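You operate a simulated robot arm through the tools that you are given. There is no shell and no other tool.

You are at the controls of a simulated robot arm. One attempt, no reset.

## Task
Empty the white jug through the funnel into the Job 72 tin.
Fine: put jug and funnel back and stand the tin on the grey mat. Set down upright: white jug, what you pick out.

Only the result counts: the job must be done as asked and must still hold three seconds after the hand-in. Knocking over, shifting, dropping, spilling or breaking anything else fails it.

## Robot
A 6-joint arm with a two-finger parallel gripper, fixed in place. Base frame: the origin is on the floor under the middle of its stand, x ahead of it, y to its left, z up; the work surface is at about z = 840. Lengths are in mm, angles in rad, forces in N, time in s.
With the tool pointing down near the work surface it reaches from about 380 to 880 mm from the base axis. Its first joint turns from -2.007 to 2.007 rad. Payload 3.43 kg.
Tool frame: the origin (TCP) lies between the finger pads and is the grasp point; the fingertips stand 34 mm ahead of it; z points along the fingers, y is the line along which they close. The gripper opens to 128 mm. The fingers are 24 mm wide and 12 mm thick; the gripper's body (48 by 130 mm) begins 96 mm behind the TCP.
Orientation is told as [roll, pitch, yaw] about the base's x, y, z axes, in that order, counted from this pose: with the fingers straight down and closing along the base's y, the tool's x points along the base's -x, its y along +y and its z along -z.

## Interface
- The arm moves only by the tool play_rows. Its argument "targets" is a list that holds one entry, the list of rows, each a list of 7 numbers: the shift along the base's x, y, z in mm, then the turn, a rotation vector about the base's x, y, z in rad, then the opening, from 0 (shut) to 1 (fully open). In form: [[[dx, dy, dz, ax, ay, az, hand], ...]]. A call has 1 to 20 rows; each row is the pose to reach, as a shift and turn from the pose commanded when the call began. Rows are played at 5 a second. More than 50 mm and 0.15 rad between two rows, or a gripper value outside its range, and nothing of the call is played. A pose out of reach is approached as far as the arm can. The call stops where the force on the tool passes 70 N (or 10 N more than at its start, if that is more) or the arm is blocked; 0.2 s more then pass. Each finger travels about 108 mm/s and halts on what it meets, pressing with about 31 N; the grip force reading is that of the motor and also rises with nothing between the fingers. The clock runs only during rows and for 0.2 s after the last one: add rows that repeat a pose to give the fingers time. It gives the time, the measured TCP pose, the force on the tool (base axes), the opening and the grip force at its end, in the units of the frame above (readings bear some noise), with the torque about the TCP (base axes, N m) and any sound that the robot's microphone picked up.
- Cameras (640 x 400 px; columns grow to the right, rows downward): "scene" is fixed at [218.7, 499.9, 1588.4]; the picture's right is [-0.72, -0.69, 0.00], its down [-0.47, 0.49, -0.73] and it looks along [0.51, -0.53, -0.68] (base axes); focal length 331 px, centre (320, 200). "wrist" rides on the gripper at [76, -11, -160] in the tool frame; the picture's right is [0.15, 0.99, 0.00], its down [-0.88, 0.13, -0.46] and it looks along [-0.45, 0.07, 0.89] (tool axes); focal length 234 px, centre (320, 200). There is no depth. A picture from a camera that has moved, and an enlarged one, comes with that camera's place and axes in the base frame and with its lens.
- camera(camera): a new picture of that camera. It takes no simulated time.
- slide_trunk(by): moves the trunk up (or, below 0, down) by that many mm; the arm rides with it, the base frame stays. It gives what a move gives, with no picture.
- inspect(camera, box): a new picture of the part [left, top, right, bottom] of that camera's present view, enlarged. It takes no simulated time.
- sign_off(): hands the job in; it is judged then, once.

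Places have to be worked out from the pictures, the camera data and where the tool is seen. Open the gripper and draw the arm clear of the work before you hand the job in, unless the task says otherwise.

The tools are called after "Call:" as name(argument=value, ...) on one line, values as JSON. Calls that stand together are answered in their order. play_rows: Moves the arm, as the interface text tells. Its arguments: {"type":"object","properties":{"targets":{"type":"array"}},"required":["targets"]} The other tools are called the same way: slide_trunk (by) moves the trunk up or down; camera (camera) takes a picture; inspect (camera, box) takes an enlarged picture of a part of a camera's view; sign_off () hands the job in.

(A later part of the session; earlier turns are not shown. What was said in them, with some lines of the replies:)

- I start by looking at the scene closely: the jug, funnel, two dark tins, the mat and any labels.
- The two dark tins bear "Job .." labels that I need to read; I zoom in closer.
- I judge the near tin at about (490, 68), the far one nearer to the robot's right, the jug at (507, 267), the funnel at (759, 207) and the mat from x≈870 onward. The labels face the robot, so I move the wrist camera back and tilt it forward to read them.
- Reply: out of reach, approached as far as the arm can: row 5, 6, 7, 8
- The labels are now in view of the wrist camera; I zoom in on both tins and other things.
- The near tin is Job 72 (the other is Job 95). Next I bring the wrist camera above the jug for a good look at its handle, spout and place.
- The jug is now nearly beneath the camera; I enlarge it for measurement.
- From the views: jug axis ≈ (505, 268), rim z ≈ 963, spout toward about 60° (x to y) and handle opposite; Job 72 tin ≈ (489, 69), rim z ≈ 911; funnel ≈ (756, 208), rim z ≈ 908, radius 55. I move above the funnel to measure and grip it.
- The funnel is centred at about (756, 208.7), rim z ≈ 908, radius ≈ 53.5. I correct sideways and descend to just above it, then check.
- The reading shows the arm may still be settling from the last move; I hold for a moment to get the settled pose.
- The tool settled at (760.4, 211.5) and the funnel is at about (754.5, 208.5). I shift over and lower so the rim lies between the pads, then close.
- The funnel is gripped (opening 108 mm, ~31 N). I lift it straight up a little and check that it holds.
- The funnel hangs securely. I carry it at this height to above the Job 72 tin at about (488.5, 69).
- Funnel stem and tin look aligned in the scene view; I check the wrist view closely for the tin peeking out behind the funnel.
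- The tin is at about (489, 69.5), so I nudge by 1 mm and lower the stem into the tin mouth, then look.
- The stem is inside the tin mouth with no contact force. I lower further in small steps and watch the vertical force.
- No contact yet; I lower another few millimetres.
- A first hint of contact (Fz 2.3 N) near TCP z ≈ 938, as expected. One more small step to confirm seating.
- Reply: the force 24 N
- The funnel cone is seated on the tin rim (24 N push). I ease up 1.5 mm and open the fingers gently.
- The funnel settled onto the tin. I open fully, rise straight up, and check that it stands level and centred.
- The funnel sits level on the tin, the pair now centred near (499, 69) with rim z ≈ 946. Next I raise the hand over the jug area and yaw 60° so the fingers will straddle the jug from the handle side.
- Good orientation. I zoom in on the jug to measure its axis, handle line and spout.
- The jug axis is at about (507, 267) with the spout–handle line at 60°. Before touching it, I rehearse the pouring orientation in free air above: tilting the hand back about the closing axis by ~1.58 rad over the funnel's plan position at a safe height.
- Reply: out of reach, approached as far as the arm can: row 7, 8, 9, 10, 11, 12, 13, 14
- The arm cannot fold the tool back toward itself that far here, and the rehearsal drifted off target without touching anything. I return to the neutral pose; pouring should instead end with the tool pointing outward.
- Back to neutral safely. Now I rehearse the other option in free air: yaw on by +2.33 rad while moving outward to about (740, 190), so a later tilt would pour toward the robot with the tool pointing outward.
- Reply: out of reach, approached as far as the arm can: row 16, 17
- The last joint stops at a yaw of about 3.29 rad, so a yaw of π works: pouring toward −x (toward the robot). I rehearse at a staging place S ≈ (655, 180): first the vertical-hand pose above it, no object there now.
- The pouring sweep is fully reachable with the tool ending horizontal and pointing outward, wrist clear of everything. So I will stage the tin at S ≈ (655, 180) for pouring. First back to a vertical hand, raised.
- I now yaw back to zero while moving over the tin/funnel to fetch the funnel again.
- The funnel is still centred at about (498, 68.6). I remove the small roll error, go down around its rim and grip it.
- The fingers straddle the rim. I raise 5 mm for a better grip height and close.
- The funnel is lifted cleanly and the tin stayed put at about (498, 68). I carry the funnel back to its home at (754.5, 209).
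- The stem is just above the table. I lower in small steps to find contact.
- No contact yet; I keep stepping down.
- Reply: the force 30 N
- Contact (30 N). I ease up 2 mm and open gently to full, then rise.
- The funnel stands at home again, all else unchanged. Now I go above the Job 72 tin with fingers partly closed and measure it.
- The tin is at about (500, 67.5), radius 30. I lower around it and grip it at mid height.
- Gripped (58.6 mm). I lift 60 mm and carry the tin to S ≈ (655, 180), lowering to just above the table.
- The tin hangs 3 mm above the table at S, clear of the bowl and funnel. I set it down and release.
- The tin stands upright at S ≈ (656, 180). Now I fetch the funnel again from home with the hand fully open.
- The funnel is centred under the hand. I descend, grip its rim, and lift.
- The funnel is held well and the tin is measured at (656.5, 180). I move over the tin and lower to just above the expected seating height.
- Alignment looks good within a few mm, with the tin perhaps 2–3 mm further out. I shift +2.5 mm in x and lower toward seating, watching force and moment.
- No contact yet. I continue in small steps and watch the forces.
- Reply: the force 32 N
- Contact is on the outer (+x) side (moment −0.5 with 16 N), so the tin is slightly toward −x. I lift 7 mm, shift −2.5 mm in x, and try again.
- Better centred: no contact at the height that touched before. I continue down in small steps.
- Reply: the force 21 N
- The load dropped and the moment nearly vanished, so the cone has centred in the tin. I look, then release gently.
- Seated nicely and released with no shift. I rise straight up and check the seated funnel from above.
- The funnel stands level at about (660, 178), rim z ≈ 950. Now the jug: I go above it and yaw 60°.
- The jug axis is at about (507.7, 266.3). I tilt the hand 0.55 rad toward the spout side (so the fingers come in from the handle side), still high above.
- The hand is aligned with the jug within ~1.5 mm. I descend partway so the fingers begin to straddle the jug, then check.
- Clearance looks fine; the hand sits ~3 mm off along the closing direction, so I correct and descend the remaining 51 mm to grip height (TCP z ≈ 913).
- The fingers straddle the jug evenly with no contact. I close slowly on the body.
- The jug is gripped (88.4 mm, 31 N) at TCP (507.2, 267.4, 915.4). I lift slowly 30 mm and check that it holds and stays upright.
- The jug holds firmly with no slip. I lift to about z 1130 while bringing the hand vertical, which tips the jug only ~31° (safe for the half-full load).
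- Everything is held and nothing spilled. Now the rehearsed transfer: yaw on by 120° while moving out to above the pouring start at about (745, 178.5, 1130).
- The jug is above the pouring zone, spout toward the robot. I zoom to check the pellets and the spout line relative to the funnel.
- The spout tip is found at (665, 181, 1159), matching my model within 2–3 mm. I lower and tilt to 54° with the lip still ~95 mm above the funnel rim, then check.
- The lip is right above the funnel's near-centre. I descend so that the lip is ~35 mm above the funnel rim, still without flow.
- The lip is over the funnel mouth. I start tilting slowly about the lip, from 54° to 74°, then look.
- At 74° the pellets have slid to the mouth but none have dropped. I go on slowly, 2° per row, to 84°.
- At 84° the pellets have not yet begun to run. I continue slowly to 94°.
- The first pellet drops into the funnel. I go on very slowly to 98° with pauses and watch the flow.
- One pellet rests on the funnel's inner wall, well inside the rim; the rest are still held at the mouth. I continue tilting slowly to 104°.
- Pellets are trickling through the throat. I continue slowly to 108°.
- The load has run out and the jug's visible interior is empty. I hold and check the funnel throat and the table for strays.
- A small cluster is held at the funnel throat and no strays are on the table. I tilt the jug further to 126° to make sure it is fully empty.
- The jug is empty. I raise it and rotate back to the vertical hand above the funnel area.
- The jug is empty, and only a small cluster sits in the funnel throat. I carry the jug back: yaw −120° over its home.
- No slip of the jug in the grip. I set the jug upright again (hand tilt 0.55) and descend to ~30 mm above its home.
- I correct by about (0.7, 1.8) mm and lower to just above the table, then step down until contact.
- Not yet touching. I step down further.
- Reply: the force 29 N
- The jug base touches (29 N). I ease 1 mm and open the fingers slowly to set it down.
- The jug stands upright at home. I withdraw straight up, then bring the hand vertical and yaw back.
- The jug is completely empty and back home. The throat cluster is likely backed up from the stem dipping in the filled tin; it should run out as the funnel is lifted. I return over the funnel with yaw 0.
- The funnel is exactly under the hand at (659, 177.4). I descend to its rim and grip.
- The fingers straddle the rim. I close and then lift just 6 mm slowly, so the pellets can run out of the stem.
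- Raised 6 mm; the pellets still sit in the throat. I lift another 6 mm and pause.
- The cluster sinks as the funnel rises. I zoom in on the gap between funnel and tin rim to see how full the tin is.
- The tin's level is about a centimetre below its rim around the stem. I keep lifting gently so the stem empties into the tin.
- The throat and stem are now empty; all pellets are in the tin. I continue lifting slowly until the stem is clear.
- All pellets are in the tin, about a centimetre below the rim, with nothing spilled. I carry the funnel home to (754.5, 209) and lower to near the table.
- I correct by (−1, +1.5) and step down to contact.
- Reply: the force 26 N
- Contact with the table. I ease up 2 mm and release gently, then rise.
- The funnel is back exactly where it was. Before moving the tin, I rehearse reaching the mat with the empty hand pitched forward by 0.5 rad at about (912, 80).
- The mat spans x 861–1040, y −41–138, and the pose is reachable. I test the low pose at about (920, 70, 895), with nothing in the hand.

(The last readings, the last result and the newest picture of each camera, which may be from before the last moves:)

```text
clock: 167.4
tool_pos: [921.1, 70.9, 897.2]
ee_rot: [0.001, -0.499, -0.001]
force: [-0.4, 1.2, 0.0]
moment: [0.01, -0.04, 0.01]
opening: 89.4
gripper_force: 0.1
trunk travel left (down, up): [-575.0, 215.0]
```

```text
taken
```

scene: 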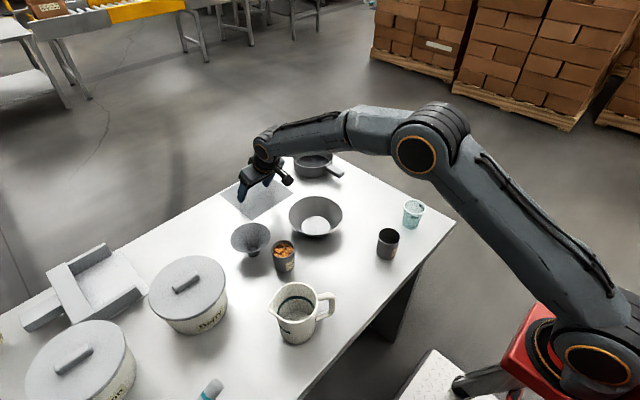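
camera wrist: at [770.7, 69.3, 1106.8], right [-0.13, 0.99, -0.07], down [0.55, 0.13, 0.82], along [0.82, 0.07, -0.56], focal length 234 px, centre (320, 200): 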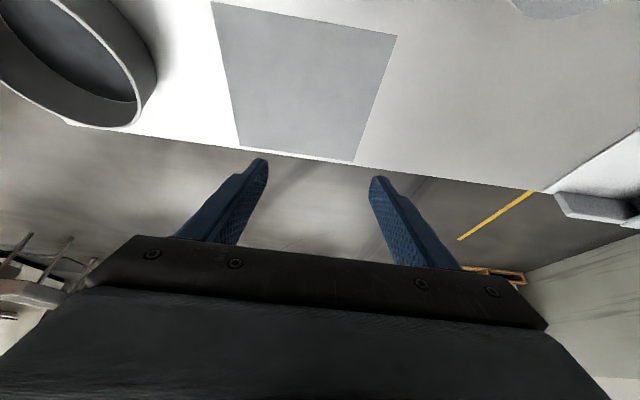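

The low pose is reachable. I rise and move back over the tin with this same pitch.

Call:
play_rows(targets=[[[0, 0, 38, 0, 0, 0, 0.7], [0, 0, 76, 0, 0, 0, 0.7], [0, 0, 113, 0, 0, 0, 0.7], [-37, 15, 113, 0, 0, 0, 0.7], [-74, 30, 113, 0, 0, 0, 0.7], [-112, 45, 113, 0, 0, 0, 0.7], [-150, 60, 113, 0, 0, 0, 0.7], [-187, 75, 113, 0, 0, 0, 0.7], [-224, 91, 113, 0, 0, 0, 0.7], [-261, 106, 113, 0, 0, 0, 0.7], [-261, 106, 113, 0, 0, 0, 0.7], [-261, 106, 113, 0, 0, 0, 0.7]]])

Call:
camera(camera="wrist")

Call:
inspect(camera="scene", box=[220, 160, 360, 290])

```text
clock: 170.0
tool_pos: [655.7, 178.3, 1009.1]
ee_rot: [0.0, -0.501, 0.0]
force: [0.3, -0.3, -0.3]
moment: [0.02, 0.02, 0.01]
opening: 89.7
gripper_force: 0.1
trunk travel left (down, up): [-575.0, 215.0]
```

```text
taken
camera wrist: at [512.9, 165.5, 1112.9], right [-0.13, 0.99, -0.07], down [0.55, 0.13, 0.82], along [0.82, 0.07, -0.56], focal length 234 px, centre (320, 200)
```

wrist: 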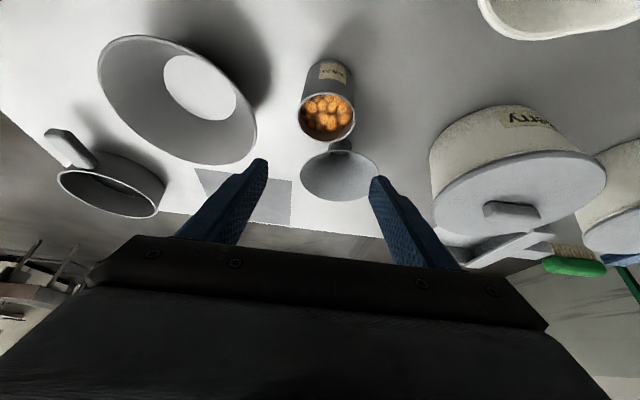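

```text
3.08 times, centred on (290, 225) of scene
camera zoom: at [218.7, 499.9, 1588.4], right [-0.72, -0.69, 0.0], down [-0.47, 0.49, -0.73], along [0.51, -0.53, -0.68], focal length 1018 px, centre (412, 123)
```

zoom: 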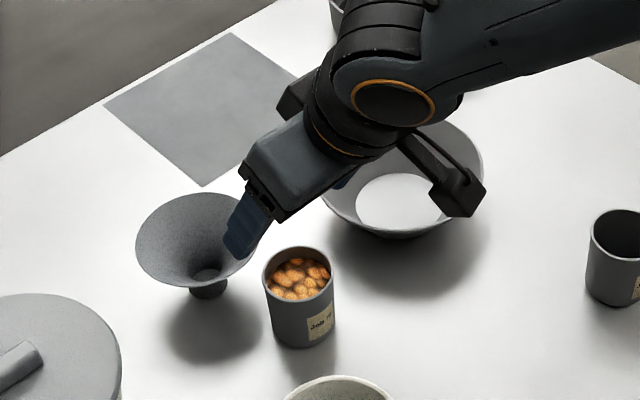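

The tin is at (660, 178). I shift by (+3.7, +1.5) and descend with the fingers either side of it.

Call:
play_rows(targets=[[[2, 1, -25, 0, 0, 0, 0.7], [3.7, 1.5, -50, 0, 0, 0, 0.7], [3.7, 1.5, -75, 0, 0, 0, 0.7], [3.7, 1.5, -95, 0, 0, 0, 0.7], [3.7, 1.5, -110, 0, 0, 0, 0.7], [3.7, 1.5, -117, 0, 0, 0, 0.7], [3.7, 1.5, -117, 0, 0, 0, 0.7], [3.7, 1.5, -117, 0, 0, 0, 0.7]]])

Call:
camera(camera="wrist")

Call:
inspect(camera="scene", box=[230, 190, 340, 290])

```text
clock: 171.8
tool_pos: [662.9, 180.2, 893.3]
ee_rot: [0.001, -0.501, 0.0]
force: [0.1, 0.2, -0.4]
moment: [-0.02, 0.0, 0.02]
opening: 89.6
gripper_force: 0.0
trunk travel left (down, up): [-575.0, 215.0]
```

```text
taken
camera wrist: at [519.4, 166.9, 996.9], right [-0.13, 0.99, -0.07], down [0.55, 0.13, 0.82], along [0.82, 0.07, -0.56], focal length 234 px, centre (320, 200)
```

wrist: 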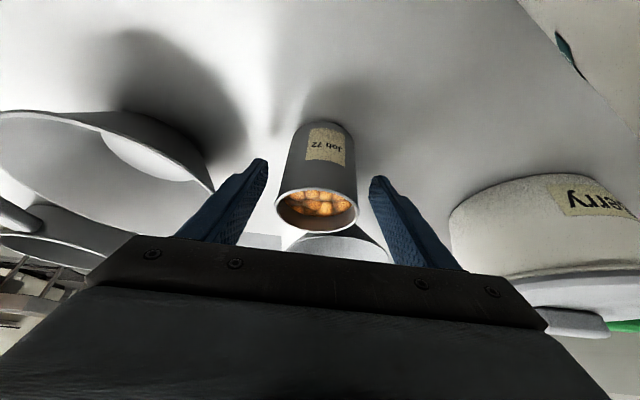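

```text
4.00 times, centred on (285, 240) of scene
camera zoom: at [218.7, 499.9, 1588.4], right [-0.72, -0.69, 0.0], down [-0.47, 0.49, -0.73], along [0.51, -0.53, -0.68], focal length 1323 px, centre (460, 40)
```

zoom: 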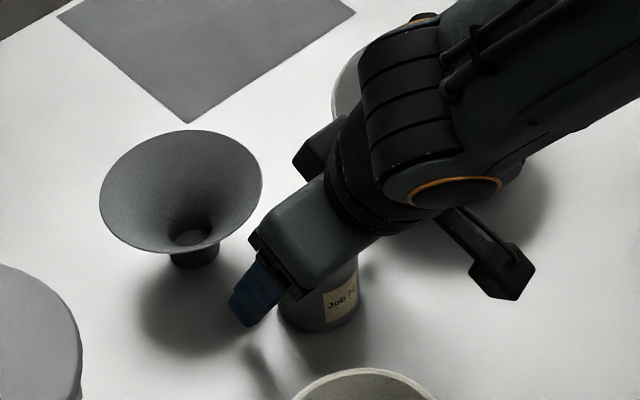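

The tin is between the fingers. I close to grip it gently and lift slowly.

Call:
play_rows(targets=[[[0, 0, 0, 0, 0, 0, 0.62], [0, 0, 0, 0, 0, 0, 0.55], [0, 0, 0, 0, 0, 0, 0.5], [0, 0, 0, 0, 0, 0, 0.46], [0, 0, 0, 0, 0, 0, 0.42], [0, 0, 0, 0, 0, 0, 0.35], [0, 0, 0, 0, 0, 0, 0.3], [0, 0, 0, 0, 0, 0, 0.3]]])

Call:
play_rows(targets=[[[0, 0, 3, 0, 0, 0, 0.3], [0, 0, 8, 0, 0, 0, 0.3], [0, 0, 15, 0, 0, 0, 0.3], [0, 0, 25, 0, 0, 0, 0.3], [0, 0, 25, 0, 0, 0, 0.3], [0, 0, 25, 0, 0, 0, 0.3]]])

Call:
camera(camera="wrist")

Call:
inspect(camera="scene", box=[230, 190, 340, 290])

```text
clock: 173.6
tool_pos: [662.9, 178.3, 893.8]
ee_rot: [0.0, -0.501, -0.001]
force: [0.6, -0.2, 0.3]
moment: [0.04, -0.01, 0.0]
opening: 58.9
gripper_force: 31.1
trunk travel left (down, up): [-575.0, 215.0]
```

```text
clock: 175.0
tool_pos: [662.2, 177.9, 917.2]
ee_rot: [0.0, -0.5, -0.001]
force: [-1.0, -0.1, -1.8]
moment: [0.0, 0.01, -0.02]
opening: 59.0
gripper_force: 31.0
trunk travel left (down, up): [-575.0, 215.0]
```

```text
taken
camera wrist: at [518.8, 166.2, 1021.6], right [-0.13, 0.99, -0.07], down [0.55, 0.13, 0.82], along [0.82, 0.07, -0.57], focal length 234 px, centre (320, 200)
```

wrist: 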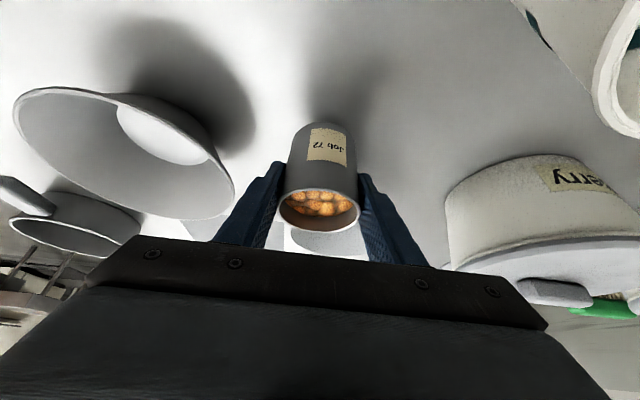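

```text
4.00 times, centred on (285, 240) of scene
camera zoom: at [218.7, 499.9, 1588.4], right [-0.72, -0.69, 0.0], down [-0.47, 0.49, -0.73], along [0.51, -0.53, -0.68], focal length 1323 px, centre (460, 40)
```

zoom: 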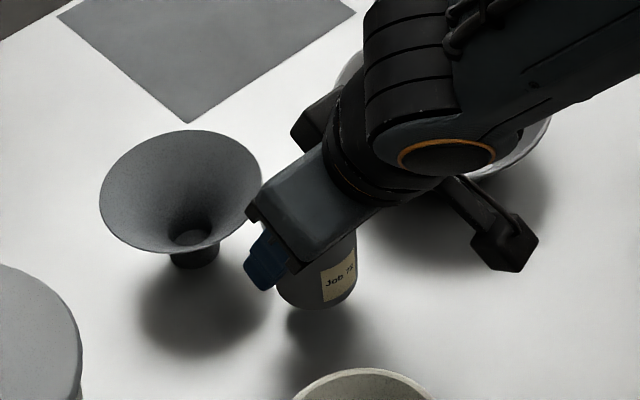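

The filled tin is held upright. I lift it to ~100 mm more and carry it over to the mat at about (918, 70).

Call:
play_rows(targets=[[[0, 0, 10, 0, 0, 0, 0.3], [0, 0, 30, 0, 0, 0, 0.3], [0, 0, 55, 0, 0, 0, 0.3], [0, 0, 80, 0, 0, 0, 0.3], [0, 0, 98, 0, 0, 0, 0.3], [10, -4, 100, 0, 0, 0, 0.3], [30, -12, 100, 0, 0, 0, 0.3], [60, -25, 100, 0, 0, 0, 0.3], [92, -38, 100, 0, 0, 0, 0.3], [124, -51, 100, 0, 0, 0, 0.3], [156, -64, 100, 0, 0, 0, 0.3], [188, -78, 100, 0, 0, 0, 0.3], [216, -90, 100, 0, 0, 0, 0.3], [240, -100, 100, 0, 0, 0, 0.3], [254, -105, 100, 0, 0, 0, 0.3], [259, -107, 100, 0, 0, 0, 0.3], [259, -107, 100, 0, 0, 0, 0.3], [259, -107, 100, 0, 0, 0, 0.3]]])

Call:
camera(camera="wrist")

Call:
inspect(camera="scene", box=[190, 110, 330, 230])

```text
clock: 178.8
tool_pos: [921.7, 71.9, 1019.3]
ee_rot: [-0.001, -0.498, 0.001]
force: [0.4, -0.1, -1.2]
moment: [0.01, -0.01, 0.0]
opening: 59.5
gripper_force: 31.2
trunk travel left (down, up): [-575.0, 215.0]
```

```text
taken
camera wrist: at [778.1, 59.1, 1122.3], right [-0.13, 0.99, -0.07], down [0.55, 0.13, 0.82], along [0.82, 0.07, -0.57], focal length 234 px, centre (320, 200)
```

wrist: 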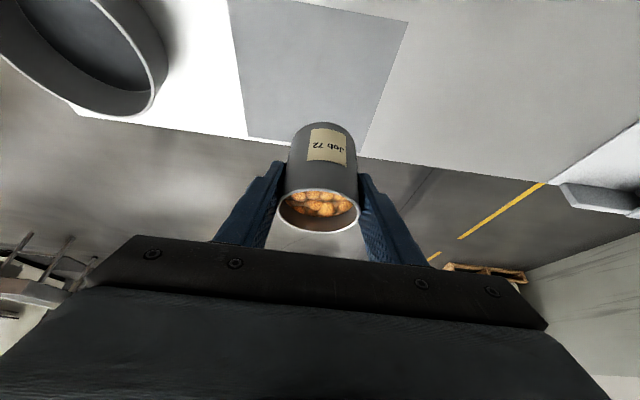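

```text
3.33 times, centred on (260, 170) of scene
camera zoom: at [218.7, 499.9, 1588.4], right [-0.72, -0.69, 0.0], down [-0.47, 0.49, -0.73], along [0.51, -0.53, -0.68], focal length 1103 px, centre (520, 300)
```

zoom: 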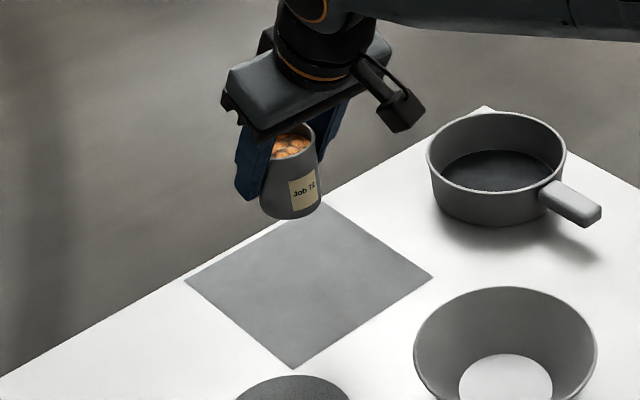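

The tin is above the mat at (919, 70). I lower it to just above the mat surface.

Call:
play_rows(targets=[[[0, 0, -12, 0, 0, 0, 0.3], [0, 0, -35, 0, 0, 0, 0.3], [0, 0, -60, 0, 0, 0, 0.3], [0, 0, -85, 0, 0, 0, 0.3], [0, 0, -105, 0, 0, 0, 0.3], [0, 0, -115, 0, 0, 0, 0.3], [0, 0, -119, 0, 0, 0, 0.3], [0, 0, -119, 0, 0, 0, 0.3], [0, 0, -119, 0, 0, 0, 0.3]]])

Call:
inspect(camera="scene", box=[200, 150, 300, 235])

Call:
camera(camera="wrist")

```text
clock: 180.8
tool_pos: [919.8, 70.6, 901.1]
ee_rot: [-0.001, -0.499, 0.0]
force: [0.5, -0.8, -1.8]
moment: [-0.02, -0.01, 0.0]
opening: 59.1
gripper_force: 31.1
trunk travel left (down, up): [-575.0, 215.0]
```

```text
4.71 times, centred on (250, 192) of scene
camera zoom: at [218.7, 499.9, 1588.4], right [-0.72, -0.69, 0.0], down [-0.47, 0.49, -0.73], along [0.51, -0.53, -0.68], focal length 1557 px, centre (649, 235)
```

zoom: 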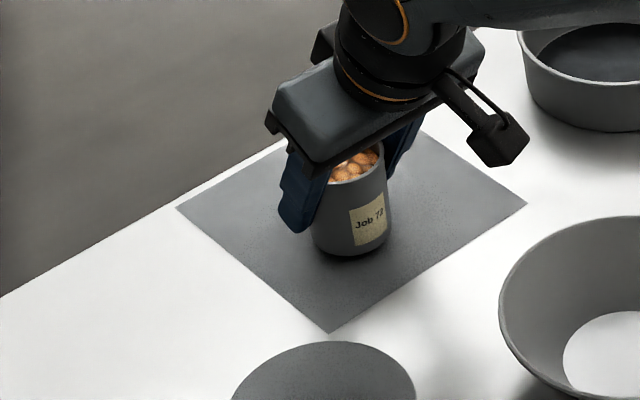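

```text
taken
camera wrist: at [777.0, 58.6, 1004.6], right [-0.13, 0.99, -0.07], down [0.55, 0.13, 0.82], along [0.82, 0.07, -0.57], focal length 234 px, centre (320, 200)
```

wrist: 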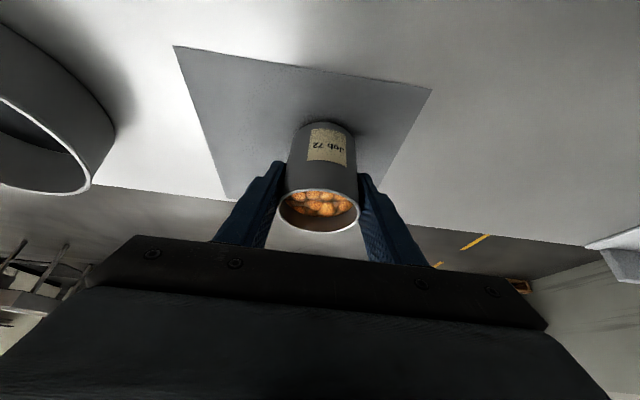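

The tin is just above the mat, well inside its edges. I step down to contact.

Call:
play_rows(targets=[[[0, 0, -1.5, 0, 0, 0, 0.3], [0, 0, -3, 0, 0, 0, 0.3], [0, 0, -3, 0, 0, 0, 0.3]]])

Call:
play_rows(targets=[[[0, 0, -1, 0, 0, 0, 0.3], [0, 0, -2, 0, 0, 0, 0.3], [0, 0, -2, 0, 0, 0, 0.3]]])

```text
clock: 181.6
tool_pos: [920.7, 70.3, 898.6]
ee_rot: [0.0, -0.498, 0.0]
force: [0.2, 0.4, -1.4]
moment: [0.0, 0.01, -0.02]
opening: 59.4
gripper_force: 31.8
trunk travel left (down, up): [-575.0, 215.0]
```

```text
clock: 182.4
tool_pos: [920.1, 71.7, 895.6]
ee_rot: [-0.001, -0.498, -0.001]
force: [-0.7, 0.6, -1.1]
moment: [0.03, 0.03, -0.04]
opening: 59.2
gripper_force: 31.1
trunk travel left (down, up): [-575.0, 215.0]
```

Not yet in contact; I continue down by a millimetre or two at a time.

Call:
play_rows(targets=[[[0, 0, -0.8, 0, 0, 0, 0.3], [0, 0, -1.5, 0, 0, 0, 0.3], [0, 0, -1.5, 0, 0, 0, 0.3]]])

Call:
play_rows(targets=[[[0, 0, -0.8, 0, 0, 0, 0.3], [0, 0, -1.5, 0, 0, 0, 0.3], [0, 0, -1.5, 0, 0, 0, 0.3]]])

```text
clock: 183.2
tool_pos: [920.4, 70.0, 893.9]
ee_rot: [-0.001, -0.502, 0.0]
force: [0.2, 0.8, -0.2]
moment: [0.06, 0.01, -0.02]
opening: 59.2
gripper_force: 30.9
trunk travel left (down, up): [-575.0, 215.0]
```

```text
clock: 184.0
tool_pos: [920.8, 72.0, 892.8]
ee_rot: [0.0, -0.504, 0.0]
force: [-3.6, -2.4, 14.3]
moment: [0.2, 0.36, 0.13]
opening: 59.2
gripper_force: 30.8
trunk travel left (down, up): [-575.0, 215.0]
```

Contact with the mat (14 N). I release the tin slowly and check before withdrawing.

Call:
play_rows(targets=[[[0, 0, 0.3, 0, 0, 0, 0.3], [0, 0, 0.3, 0, 0, 0, 0.44], [0, 0, 0.3, 0, 0, 0, 0.46], [0, 0, 0.3, 0, 0, 0, 0.48], [0, 0, 0.3, 0, 0, 0, 0.5], [0, 0, 0.3, 0, 0, 0, 0.55], [0, 0, 0.3, 0, 0, 0, 0.62], [0, 0, 0.3, 0, 0, 0, 0.7], [0, 0, 0.3, 0, 0, 0, 0.72], [0, 0, 0.3, 0, 0, 0, 0.72]]])

Call:
camera(camera="wrist")

Call:
inspect(camera="scene", box=[200, 150, 300, 235])

```text
clock: 186.2
tool_pos: [921.1, 71.5, 891.0]
ee_rot: [-0.002, -0.498, 0.0]
force: [0.0, 1.3, -0.3]
moment: [0.01, -0.03, -0.01]
opening: 92.2
gripper_force: 0.0
trunk travel left (down, up): [-575.0, 215.0]
```

```text
taken
camera wrist: at [778.1, 59.6, 994.7], right [-0.13, 0.99, -0.07], down [0.55, 0.13, 0.82], along [0.82, 0.07, -0.56], focal length 234 px, centre (320, 200)
```

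wrist: 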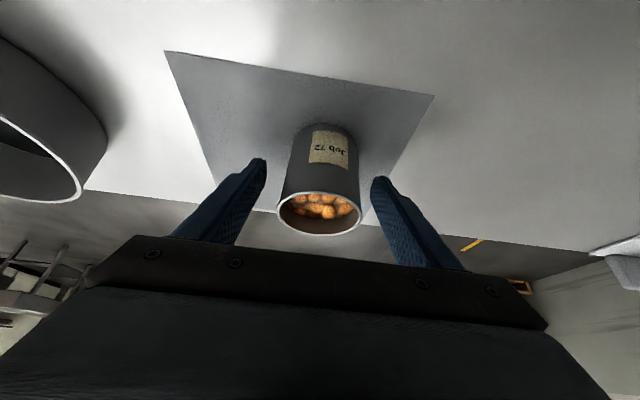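

```text
4.71 times, centred on (250, 192) of scene
camera zoom: at [218.7, 499.9, 1588.4], right [-0.72, -0.69, 0.0], down [-0.47, 0.49, -0.73], along [0.51, -0.53, -0.68], focal length 1557 px, centre (649, 235)
```

zoom: 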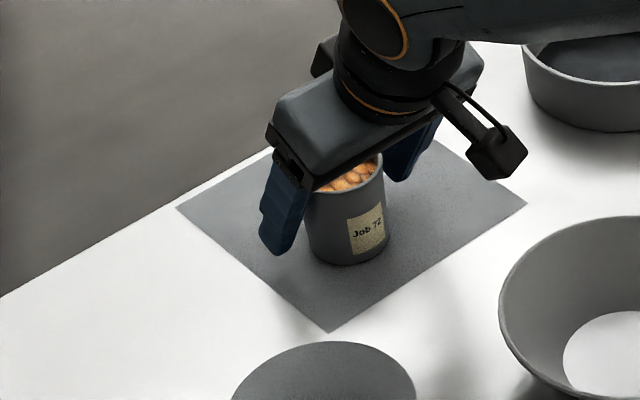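

The tin stands upright on the mat. I withdraw straight up, then pull back clear.

Call:
play_rows(targets=[[[0, 0, 10, 0, 0, 0, 0.72], [0, 0, 30, 0, 0, 0, 0.75], [0, 0, 60, 0, 0, 0, 0.8], [0, 0, 95, 0, 0, 0, 0.8], [0, 0, 130, 0, 0, 0, 0.9], [0, 0, 170, 0, 0, 0, 1], [0, 0, 210, 0, 0, 0, 1], [-40, 0, 240, 0, 0.08, 0, 1], [-80, 0, 265, 0, 0.17, 0, 1], [-120, 0, 290, 0, 0.26, 0, 1], [-160, 0, 310, 0, 0.35, 0, 1], [-200, 0, 330, 0, 0.43, 0, 1], [-240, 0, 340, 0, 0.5, 0, 1], [-280, 0, 350, 0, 0.5, 0, 1], [-280, 0, 350, 0, 0.5, 0, 1]]])

Call:
camera(camera="scene")

Call:
camera(camera="wrist")

Call:
inspect(camera="scene", box=[190, 150, 350, 350])

```text
clock: 189.4
tool_pos: [638.8, 69.7, 1243.5]
ee_rot: [-0.001, 0.001, -0.001]
force: [-0.4, -1.0, 0.2]
moment: [0.02, 0.0, 0.01]
opening: 128.1
gripper_force: 0.1
trunk travel left (down, up): [-575.0, 215.0]
```

```text
taken
```

scene: 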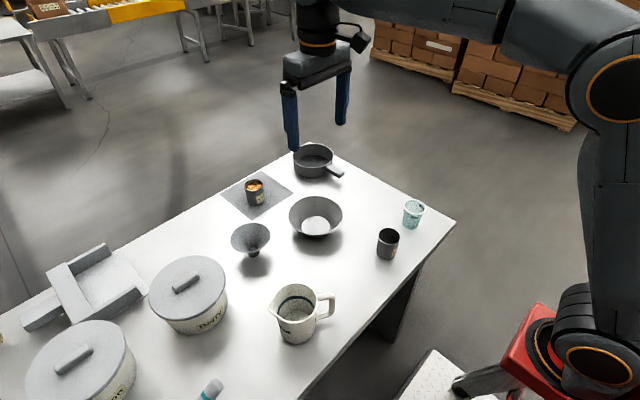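

```text
taken
camera wrist: at [562.6, 58.2, 1402.9], right [-0.15, 0.99, 0.0], down [0.88, 0.13, 0.46], along [0.45, 0.07, -0.89], focal length 234 px, centre (320, 200)
```

wrist: 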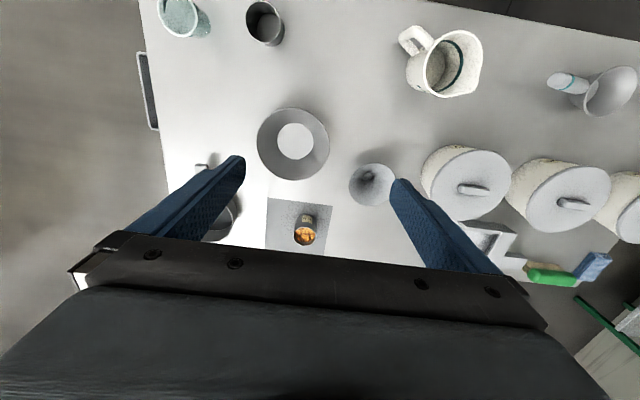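

```text
2.00 times, centred on (270, 250) of scene
camera zoom: at [218.7, 499.9, 1588.4], right [-0.72, -0.69, 0.0], down [-0.47, 0.49, -0.73], along [0.51, -0.53, -0.68], focal length 662 px, centre (420, 100)
```

zoom: 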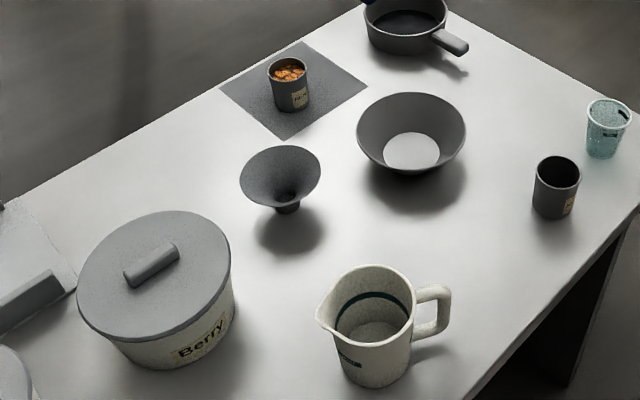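

Everything appears in place. I take a last close look at the tin on the mat, the funnel, the jug and the area where I poured.

Call:
inspect(camera="scene", box=[210, 160, 300, 230])

Call:
inspect(camera="scene", box=[225, 215, 345, 350])

Call:
inspect(camera="wrist", box=[240, 20, 500, 260])

```text
5.71 times, centred on (255, 195) of scene
camera zoom: at [218.7, 499.9, 1588.4], right [-0.72, -0.69, 0.0], down [-0.47, 0.49, -0.73], along [0.51, -0.53, -0.68], focal length 1890 px, centre (691, 229)
```

zoom: 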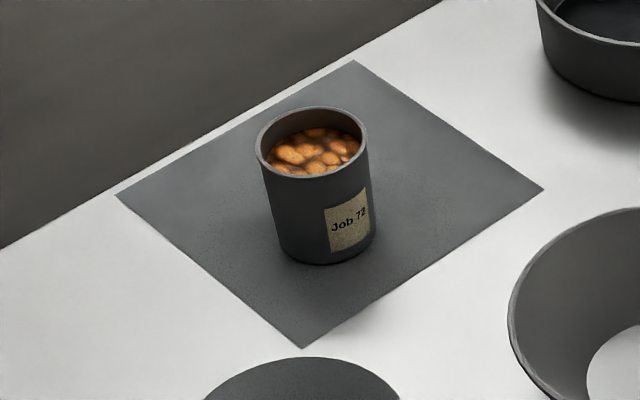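

```text
2.96 times, centred on (285, 282) of scene
camera zoom: at [218.7, 499.9, 1588.4], right [-0.72, -0.69, 0.0], down [-0.47, 0.49, -0.73], along [0.51, -0.53, -0.68], focal length 980 px, centre (424, -44)
```

zoom: 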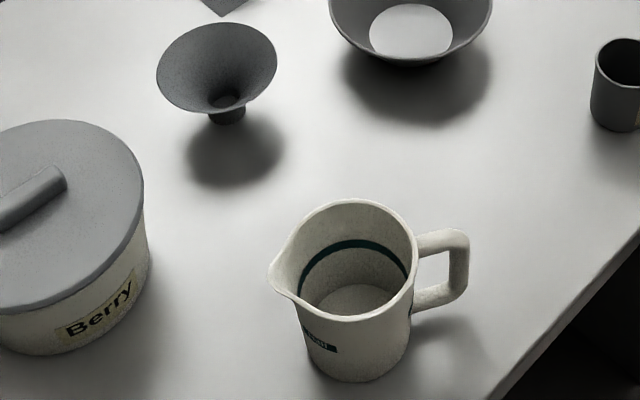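

```text
1.67 times, centred on (370, 140) of wrist
camera zoom: at [562.6, 58.2, 1402.9], right [-0.15, 0.99, 0.0], down [0.88, 0.13, 0.46], along [0.45, 0.07, -0.89], focal length 390 px, centre (237, 300)
```

zoom: 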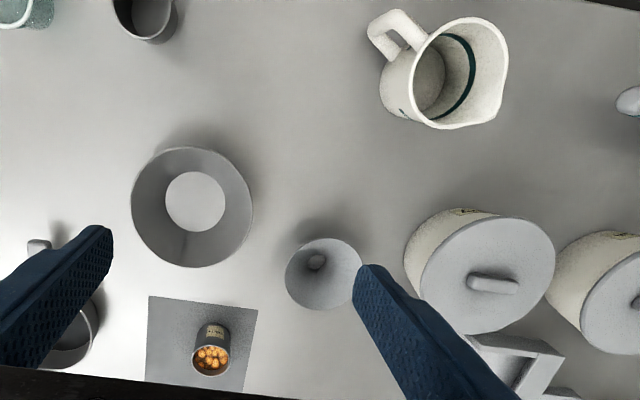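

The filled Job 72 tin stands upright inside the grey mat. The empty jug and the funnel are back in their places, no pellets are loose, and the arm is clear with the gripper open. I hand the job in.

Call:
sign_off()

```text
The job is handed in.
```

I emptied the white jug through the funnel into the Job 72 tin. The tin now stands upright, fully inside the grey mat. I handed the job in and have had no verdict yet.

- **Tin:** all the pellets are in it, about a centimetre below the rim, and none are loose on the table.
- **Jug:** empty, upright and back in its place, about 4–5 mm from where it first stood.
- **Funnel:** clear of pellets and back within about 3 mm of its original spot.
- **Other items:** I saw no shift in the other items, including the Job 95 tin and the bowl, and the arm was clear with the gripper open at hand-in.

I could not pour with the tin where it first stood, because the arm could not fold back far enough. I moved the tin to a free patch of table near (655, 180), poured there, and then carried it to the mat. On my first attempt the funnel pushed the tin about 10 mm; nothing was in it at the time.
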